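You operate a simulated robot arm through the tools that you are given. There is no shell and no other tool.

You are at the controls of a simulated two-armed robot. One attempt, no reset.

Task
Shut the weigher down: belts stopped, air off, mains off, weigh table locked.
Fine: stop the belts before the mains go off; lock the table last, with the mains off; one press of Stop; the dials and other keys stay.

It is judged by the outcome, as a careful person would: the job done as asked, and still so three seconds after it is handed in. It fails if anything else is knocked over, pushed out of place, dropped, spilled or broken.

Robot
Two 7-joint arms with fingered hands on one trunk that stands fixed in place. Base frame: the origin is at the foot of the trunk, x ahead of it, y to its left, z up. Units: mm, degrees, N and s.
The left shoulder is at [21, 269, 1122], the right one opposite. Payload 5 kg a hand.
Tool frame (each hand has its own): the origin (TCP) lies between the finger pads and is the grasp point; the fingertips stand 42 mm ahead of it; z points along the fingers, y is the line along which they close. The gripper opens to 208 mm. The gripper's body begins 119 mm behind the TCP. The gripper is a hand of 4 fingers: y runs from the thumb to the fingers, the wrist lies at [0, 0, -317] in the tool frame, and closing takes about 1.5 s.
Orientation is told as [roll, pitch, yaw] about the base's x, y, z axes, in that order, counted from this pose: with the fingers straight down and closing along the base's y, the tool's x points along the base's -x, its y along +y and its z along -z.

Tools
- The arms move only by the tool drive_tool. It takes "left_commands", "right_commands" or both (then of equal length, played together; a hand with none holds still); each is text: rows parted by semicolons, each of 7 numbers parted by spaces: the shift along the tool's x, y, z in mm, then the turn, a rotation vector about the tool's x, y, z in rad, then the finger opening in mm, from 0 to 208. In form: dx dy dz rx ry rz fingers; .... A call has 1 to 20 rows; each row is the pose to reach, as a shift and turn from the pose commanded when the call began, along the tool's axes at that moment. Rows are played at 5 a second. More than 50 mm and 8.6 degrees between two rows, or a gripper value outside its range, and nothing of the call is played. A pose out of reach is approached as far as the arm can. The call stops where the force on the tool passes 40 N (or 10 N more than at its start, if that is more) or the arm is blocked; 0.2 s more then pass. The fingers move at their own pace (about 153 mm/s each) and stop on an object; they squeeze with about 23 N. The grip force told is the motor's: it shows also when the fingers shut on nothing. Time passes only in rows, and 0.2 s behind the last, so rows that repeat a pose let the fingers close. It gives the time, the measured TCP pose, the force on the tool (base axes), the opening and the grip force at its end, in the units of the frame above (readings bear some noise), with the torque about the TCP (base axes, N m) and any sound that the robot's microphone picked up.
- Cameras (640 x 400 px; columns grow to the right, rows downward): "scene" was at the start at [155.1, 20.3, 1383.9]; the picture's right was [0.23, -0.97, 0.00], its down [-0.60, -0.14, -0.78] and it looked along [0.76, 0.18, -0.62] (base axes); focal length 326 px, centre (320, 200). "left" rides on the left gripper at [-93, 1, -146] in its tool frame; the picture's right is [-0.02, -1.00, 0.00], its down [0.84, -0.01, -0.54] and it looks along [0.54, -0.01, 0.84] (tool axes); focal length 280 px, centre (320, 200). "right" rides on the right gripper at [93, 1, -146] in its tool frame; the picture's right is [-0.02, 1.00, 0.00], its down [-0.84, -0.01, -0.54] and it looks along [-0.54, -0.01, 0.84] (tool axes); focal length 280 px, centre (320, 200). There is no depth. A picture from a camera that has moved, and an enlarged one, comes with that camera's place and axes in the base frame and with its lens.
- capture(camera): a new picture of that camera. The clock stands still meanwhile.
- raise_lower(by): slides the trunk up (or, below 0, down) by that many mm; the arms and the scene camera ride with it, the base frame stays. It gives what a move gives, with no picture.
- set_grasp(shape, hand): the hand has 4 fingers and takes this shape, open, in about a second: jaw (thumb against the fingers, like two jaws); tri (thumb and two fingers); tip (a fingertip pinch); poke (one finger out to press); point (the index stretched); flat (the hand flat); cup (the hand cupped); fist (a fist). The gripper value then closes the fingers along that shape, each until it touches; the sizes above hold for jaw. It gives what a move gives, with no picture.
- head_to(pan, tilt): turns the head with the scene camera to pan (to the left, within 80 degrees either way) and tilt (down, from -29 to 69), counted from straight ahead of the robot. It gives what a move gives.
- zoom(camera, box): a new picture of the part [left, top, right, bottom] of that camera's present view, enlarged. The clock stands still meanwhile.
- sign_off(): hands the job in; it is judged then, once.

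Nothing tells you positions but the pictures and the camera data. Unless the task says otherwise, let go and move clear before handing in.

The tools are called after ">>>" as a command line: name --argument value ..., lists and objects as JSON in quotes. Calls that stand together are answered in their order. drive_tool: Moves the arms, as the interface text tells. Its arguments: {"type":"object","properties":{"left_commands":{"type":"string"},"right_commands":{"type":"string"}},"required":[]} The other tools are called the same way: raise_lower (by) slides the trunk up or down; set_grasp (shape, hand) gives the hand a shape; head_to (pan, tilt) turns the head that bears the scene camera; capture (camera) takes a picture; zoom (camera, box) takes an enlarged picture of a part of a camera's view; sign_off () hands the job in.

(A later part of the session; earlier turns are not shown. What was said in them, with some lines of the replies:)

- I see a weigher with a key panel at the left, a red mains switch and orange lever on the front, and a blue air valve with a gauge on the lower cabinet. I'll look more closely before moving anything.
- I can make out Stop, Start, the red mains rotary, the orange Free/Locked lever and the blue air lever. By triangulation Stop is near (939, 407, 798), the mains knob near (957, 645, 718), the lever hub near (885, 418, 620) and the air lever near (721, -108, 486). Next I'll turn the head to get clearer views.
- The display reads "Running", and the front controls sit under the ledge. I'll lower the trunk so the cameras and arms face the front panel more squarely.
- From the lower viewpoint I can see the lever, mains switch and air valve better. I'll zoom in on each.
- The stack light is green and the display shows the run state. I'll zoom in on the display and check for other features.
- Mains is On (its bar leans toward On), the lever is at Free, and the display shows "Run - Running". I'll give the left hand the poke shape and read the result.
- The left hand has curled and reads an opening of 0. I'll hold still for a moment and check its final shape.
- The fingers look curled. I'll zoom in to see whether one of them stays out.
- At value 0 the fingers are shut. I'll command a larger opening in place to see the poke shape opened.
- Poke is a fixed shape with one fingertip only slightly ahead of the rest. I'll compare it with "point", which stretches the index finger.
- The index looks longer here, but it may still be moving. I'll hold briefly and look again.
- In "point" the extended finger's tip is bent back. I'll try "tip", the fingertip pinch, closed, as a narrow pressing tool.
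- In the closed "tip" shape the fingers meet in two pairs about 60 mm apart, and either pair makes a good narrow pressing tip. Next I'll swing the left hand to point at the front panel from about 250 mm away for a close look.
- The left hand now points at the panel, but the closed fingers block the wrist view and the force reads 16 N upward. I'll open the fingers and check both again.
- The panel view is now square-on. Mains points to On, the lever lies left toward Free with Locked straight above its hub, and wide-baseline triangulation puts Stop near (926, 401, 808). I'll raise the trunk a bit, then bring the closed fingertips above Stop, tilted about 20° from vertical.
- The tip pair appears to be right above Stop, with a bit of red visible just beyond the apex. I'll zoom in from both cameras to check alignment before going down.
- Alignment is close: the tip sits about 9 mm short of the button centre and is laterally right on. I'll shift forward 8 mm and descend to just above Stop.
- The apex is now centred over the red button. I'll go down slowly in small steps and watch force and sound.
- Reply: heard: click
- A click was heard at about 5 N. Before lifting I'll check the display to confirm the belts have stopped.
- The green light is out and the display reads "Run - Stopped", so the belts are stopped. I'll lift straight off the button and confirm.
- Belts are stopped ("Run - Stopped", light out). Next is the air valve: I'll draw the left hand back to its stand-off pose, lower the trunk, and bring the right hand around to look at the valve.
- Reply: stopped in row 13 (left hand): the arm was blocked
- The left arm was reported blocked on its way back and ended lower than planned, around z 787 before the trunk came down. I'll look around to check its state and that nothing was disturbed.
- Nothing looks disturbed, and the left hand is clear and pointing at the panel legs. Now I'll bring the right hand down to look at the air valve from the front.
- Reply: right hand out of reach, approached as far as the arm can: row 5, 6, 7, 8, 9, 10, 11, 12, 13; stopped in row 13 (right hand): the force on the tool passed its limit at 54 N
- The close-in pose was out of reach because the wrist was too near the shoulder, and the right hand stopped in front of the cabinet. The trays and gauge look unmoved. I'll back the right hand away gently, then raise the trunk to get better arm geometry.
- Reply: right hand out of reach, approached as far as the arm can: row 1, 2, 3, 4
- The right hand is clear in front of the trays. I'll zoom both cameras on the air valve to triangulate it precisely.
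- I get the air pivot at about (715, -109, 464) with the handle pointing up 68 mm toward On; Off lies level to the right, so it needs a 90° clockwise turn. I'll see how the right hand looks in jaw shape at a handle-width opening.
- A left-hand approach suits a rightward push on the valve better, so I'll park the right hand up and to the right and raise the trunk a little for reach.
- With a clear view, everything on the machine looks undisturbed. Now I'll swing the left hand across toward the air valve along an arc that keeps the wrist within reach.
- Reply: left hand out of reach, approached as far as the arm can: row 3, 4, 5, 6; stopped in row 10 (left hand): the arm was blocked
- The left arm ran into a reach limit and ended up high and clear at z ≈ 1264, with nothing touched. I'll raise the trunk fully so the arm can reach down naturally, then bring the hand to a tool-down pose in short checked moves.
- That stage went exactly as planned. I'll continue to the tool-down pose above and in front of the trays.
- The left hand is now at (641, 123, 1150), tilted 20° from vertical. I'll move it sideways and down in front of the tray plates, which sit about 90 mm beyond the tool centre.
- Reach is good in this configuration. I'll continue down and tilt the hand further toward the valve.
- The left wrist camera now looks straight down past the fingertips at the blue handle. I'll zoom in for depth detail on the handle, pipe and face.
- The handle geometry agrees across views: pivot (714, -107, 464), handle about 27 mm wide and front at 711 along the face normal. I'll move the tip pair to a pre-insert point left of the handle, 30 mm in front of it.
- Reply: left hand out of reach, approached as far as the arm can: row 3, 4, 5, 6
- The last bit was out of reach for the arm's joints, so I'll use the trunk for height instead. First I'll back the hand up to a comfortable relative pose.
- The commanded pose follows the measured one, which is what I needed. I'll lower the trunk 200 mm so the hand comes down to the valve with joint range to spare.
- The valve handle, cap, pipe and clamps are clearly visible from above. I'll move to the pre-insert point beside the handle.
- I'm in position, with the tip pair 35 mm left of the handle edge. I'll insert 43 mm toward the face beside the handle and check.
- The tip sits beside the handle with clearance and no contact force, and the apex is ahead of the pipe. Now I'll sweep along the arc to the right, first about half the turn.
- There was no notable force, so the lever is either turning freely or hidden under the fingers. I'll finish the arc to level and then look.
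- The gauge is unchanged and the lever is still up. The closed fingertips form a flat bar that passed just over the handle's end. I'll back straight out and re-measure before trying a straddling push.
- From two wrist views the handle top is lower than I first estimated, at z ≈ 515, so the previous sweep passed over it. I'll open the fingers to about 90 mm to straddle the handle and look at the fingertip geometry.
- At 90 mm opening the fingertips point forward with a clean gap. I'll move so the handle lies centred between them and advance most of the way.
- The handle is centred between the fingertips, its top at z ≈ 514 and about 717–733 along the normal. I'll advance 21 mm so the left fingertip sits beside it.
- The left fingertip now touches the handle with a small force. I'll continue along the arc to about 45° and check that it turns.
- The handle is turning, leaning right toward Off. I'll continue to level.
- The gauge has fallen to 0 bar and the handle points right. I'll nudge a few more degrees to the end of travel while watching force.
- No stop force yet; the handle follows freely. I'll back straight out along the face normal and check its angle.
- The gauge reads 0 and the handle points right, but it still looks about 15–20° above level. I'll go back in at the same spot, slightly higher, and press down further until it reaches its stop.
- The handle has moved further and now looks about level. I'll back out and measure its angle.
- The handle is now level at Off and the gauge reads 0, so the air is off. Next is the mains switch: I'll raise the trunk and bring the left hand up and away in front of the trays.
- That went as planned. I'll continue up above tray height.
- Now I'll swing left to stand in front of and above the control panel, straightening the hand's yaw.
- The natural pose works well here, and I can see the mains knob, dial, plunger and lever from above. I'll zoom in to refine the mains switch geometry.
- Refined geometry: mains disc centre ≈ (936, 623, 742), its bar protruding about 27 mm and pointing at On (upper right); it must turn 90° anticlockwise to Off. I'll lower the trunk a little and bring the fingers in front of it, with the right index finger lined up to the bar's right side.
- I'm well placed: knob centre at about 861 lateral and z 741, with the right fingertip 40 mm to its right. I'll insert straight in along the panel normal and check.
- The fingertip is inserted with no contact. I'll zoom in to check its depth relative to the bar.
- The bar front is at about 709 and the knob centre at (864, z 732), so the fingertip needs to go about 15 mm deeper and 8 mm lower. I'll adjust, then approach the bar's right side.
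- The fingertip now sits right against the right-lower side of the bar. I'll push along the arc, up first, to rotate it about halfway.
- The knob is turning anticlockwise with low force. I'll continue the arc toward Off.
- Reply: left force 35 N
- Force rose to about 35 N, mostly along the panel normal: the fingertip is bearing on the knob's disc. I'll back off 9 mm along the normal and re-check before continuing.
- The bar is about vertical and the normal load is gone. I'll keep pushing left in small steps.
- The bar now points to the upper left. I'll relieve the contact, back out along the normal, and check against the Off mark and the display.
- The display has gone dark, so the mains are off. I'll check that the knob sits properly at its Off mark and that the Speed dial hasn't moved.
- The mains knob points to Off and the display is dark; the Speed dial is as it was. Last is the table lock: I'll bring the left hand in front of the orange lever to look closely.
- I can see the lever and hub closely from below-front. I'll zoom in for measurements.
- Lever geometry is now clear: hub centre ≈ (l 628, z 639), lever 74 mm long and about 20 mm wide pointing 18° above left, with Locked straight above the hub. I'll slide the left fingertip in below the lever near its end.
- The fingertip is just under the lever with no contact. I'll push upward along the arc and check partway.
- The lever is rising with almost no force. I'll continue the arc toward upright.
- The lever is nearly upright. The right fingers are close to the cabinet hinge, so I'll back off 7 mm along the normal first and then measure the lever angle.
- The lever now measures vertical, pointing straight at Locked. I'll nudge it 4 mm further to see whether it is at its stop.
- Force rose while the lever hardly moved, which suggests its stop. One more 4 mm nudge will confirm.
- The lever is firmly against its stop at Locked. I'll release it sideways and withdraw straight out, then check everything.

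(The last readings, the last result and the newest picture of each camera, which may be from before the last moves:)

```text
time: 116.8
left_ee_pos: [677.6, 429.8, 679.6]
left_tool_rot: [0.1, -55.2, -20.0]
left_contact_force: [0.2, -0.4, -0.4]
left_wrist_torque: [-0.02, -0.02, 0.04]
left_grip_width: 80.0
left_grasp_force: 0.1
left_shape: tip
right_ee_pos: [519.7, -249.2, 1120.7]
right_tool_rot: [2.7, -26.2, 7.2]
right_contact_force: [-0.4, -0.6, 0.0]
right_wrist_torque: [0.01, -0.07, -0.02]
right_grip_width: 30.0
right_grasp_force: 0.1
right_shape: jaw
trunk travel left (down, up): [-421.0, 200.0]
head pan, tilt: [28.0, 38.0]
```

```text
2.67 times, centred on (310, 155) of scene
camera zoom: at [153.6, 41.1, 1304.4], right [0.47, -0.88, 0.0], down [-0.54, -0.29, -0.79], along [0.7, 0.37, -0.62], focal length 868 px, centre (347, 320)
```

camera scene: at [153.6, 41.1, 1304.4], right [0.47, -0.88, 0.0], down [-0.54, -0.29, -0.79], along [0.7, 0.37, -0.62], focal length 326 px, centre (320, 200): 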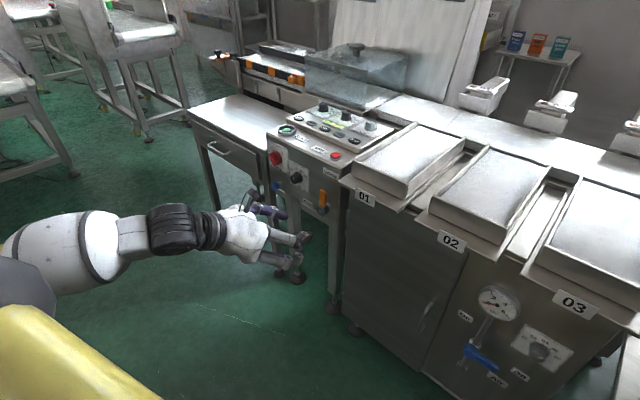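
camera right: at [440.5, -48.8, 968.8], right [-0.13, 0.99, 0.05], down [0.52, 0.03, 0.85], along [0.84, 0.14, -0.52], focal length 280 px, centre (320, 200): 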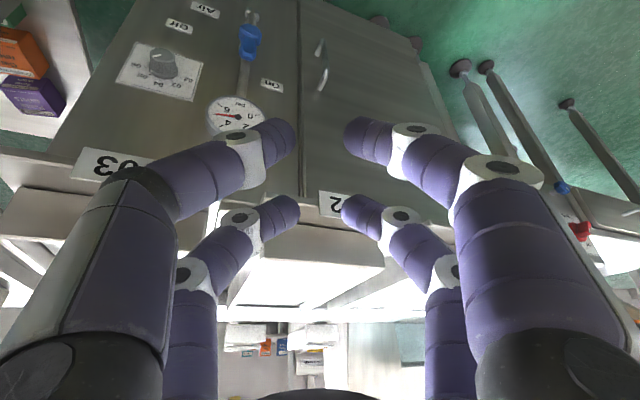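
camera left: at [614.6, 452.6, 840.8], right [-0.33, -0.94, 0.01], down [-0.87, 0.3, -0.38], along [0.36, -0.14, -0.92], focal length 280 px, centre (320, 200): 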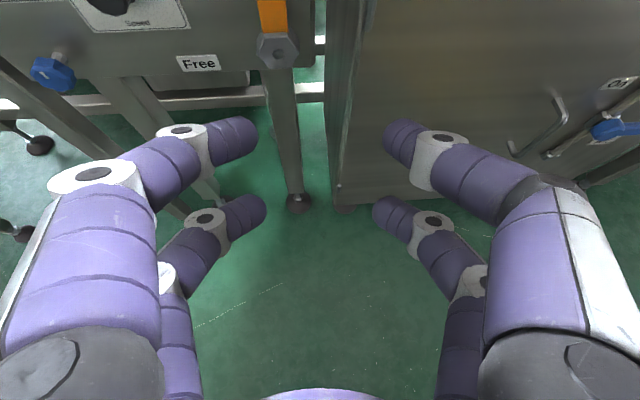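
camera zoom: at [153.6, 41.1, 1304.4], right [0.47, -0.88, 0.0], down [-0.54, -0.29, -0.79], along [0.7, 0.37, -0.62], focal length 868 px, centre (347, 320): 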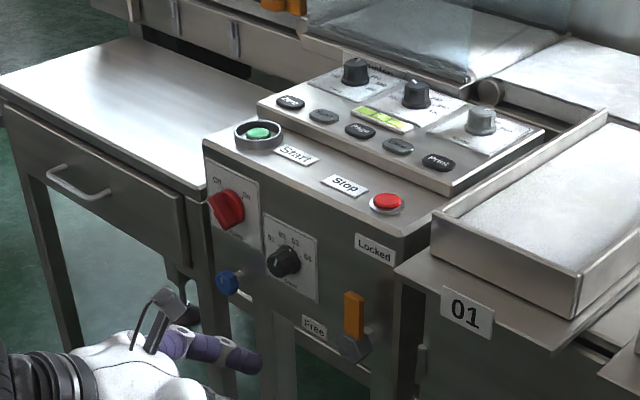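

The lever stands upright at Locked. I'll make a final check of the air handle, gauge, mains knob and display.

>>> zoom --camera "scene" --box '[430, 270, 590, 390]'

>>> zoom --camera "scene" --box '[260, 100, 390, 220]'

>>> head_to --pan 8 --tilt 35

>>> zoom --camera "scene" --box '[300, 180, 460, 330]'

>>> capture --camera "scene"

```text
3.33 times, centred on (510, 330) of scene
camera zoom: at [153.6, 41.1, 1304.4], right [0.47, -0.88, 0.0], down [-0.54, -0.29, -0.79], along [0.7, 0.37, -0.62], focal length 1086 px, centre (-313, -233)
```

zoom: 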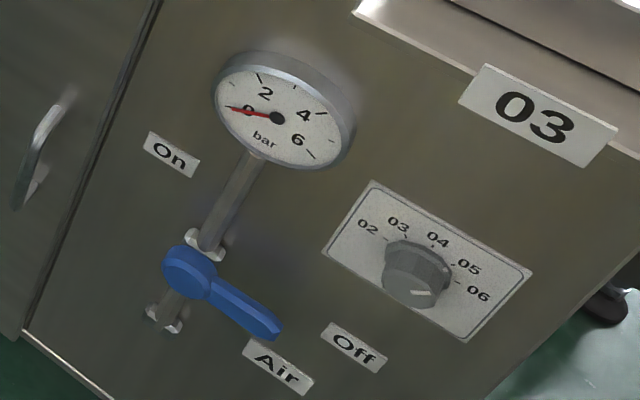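

```text
3.33 times, centred on (325, 160) of scene
camera zoom: at [153.6, 41.1, 1304.4], right [0.47, -0.88, 0.0], down [-0.54, -0.29, -0.79], along [0.7, 0.37, -0.62], focal length 1086 px, centre (303, 333)
```

zoom: 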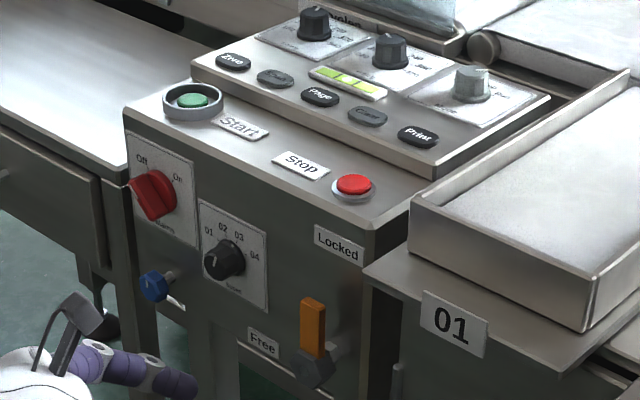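

```text
time: 117.6
left_ee_pos: [677.6, 428.6, 679.2]
left_tool_rot: [0.1, -55.1, -19.9]
left_contact_force: [-0.3, -0.3, 0.1]
left_wrist_torque: [-0.02, -0.01, -0.01]
left_grip_width: 80.2
left_grasp_force: 0.0
left_shape: tip
right_ee_pos: [519.1, -248.8, 1122.4]
right_tool_rot: [2.8, -26.1, 7.1]
right_contact_force: [0.2, 0.1, -0.4]
right_wrist_torque: [0.02, 0.03, 0.0]
right_grip_width: 30.0
right_grasp_force: 0.1
right_shape: jaw
trunk travel left (down, up): [-421.0, 200.0]
head pan, tilt: [8.0, 35.0]
```

```text
2.67 times, centred on (380, 255) of scene
camera zoom: at [165.1, 12.8, 1308.9], right [0.14, -0.99, 0.0], down [-0.57, -0.08, -0.82], along [0.81, 0.11, -0.57], focal length 868 px, centre (160, 53)
```

zoom: 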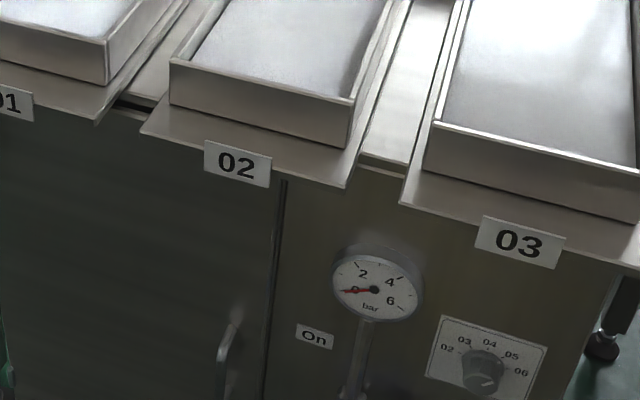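

```text
taken
camera scene: at [165.1, 12.8, 1308.9], right [0.14, -0.99, 0.0], down [-0.57, -0.08, -0.82], along [0.81, 0.11, -0.57], focal length 326 px, centre (320, 200)
```

scene: 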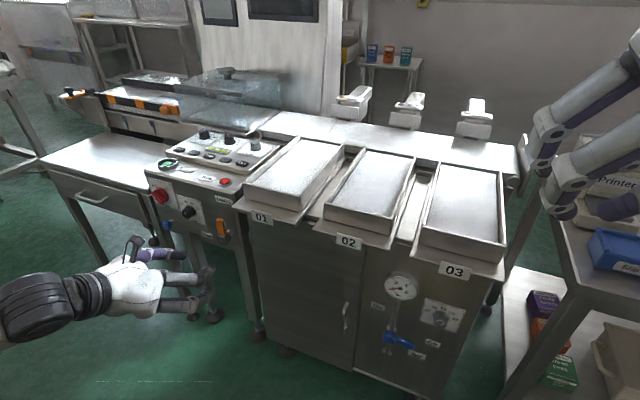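

All four are done and hold steady: belts stopped with one press of Stop, air handle level at Off with the gauge at 0, mains at Off with a dark display, and the table lever upright at Locked against its stop. Both hands are clear and nothing else has moved, so I'm handing in.

>>> sign_off

```text
The job is handed in.
```

I shut the weigher down in the order you asked and handed the job in; I haven't been shown a verdict.

- **Belts:** I pressed Stop once. It clicked, the display changed to "Run - Stopped" and the green light went out.
- **Air:** The blue handle is turned to Off and sits level. The gauge reads 0 bar.
- **Mains:** The red switch is at Off and the display is dark.
- **Weigh table:** I locked it last, with the mains already off. The orange lever points straight up at Locked and is against its stop.

I didn't touch the dials or the other keys. Pictures taken after the moves show the trays, gauge and panel where they were. Both hands are clear of the machine.

Three things went less smoothly along the way:
- **Right arm:** a move stopped at 54 N in front of the cabinet. I couldn't tell what caused it, but nothing looked moved.
- **Mains switch:** one push rose to about 35 N when the fingertip pressed on the knob. I backed off and finished it gently.
- **Left arm:** it hit reach limits and drifted off its path twice, in free space both times.
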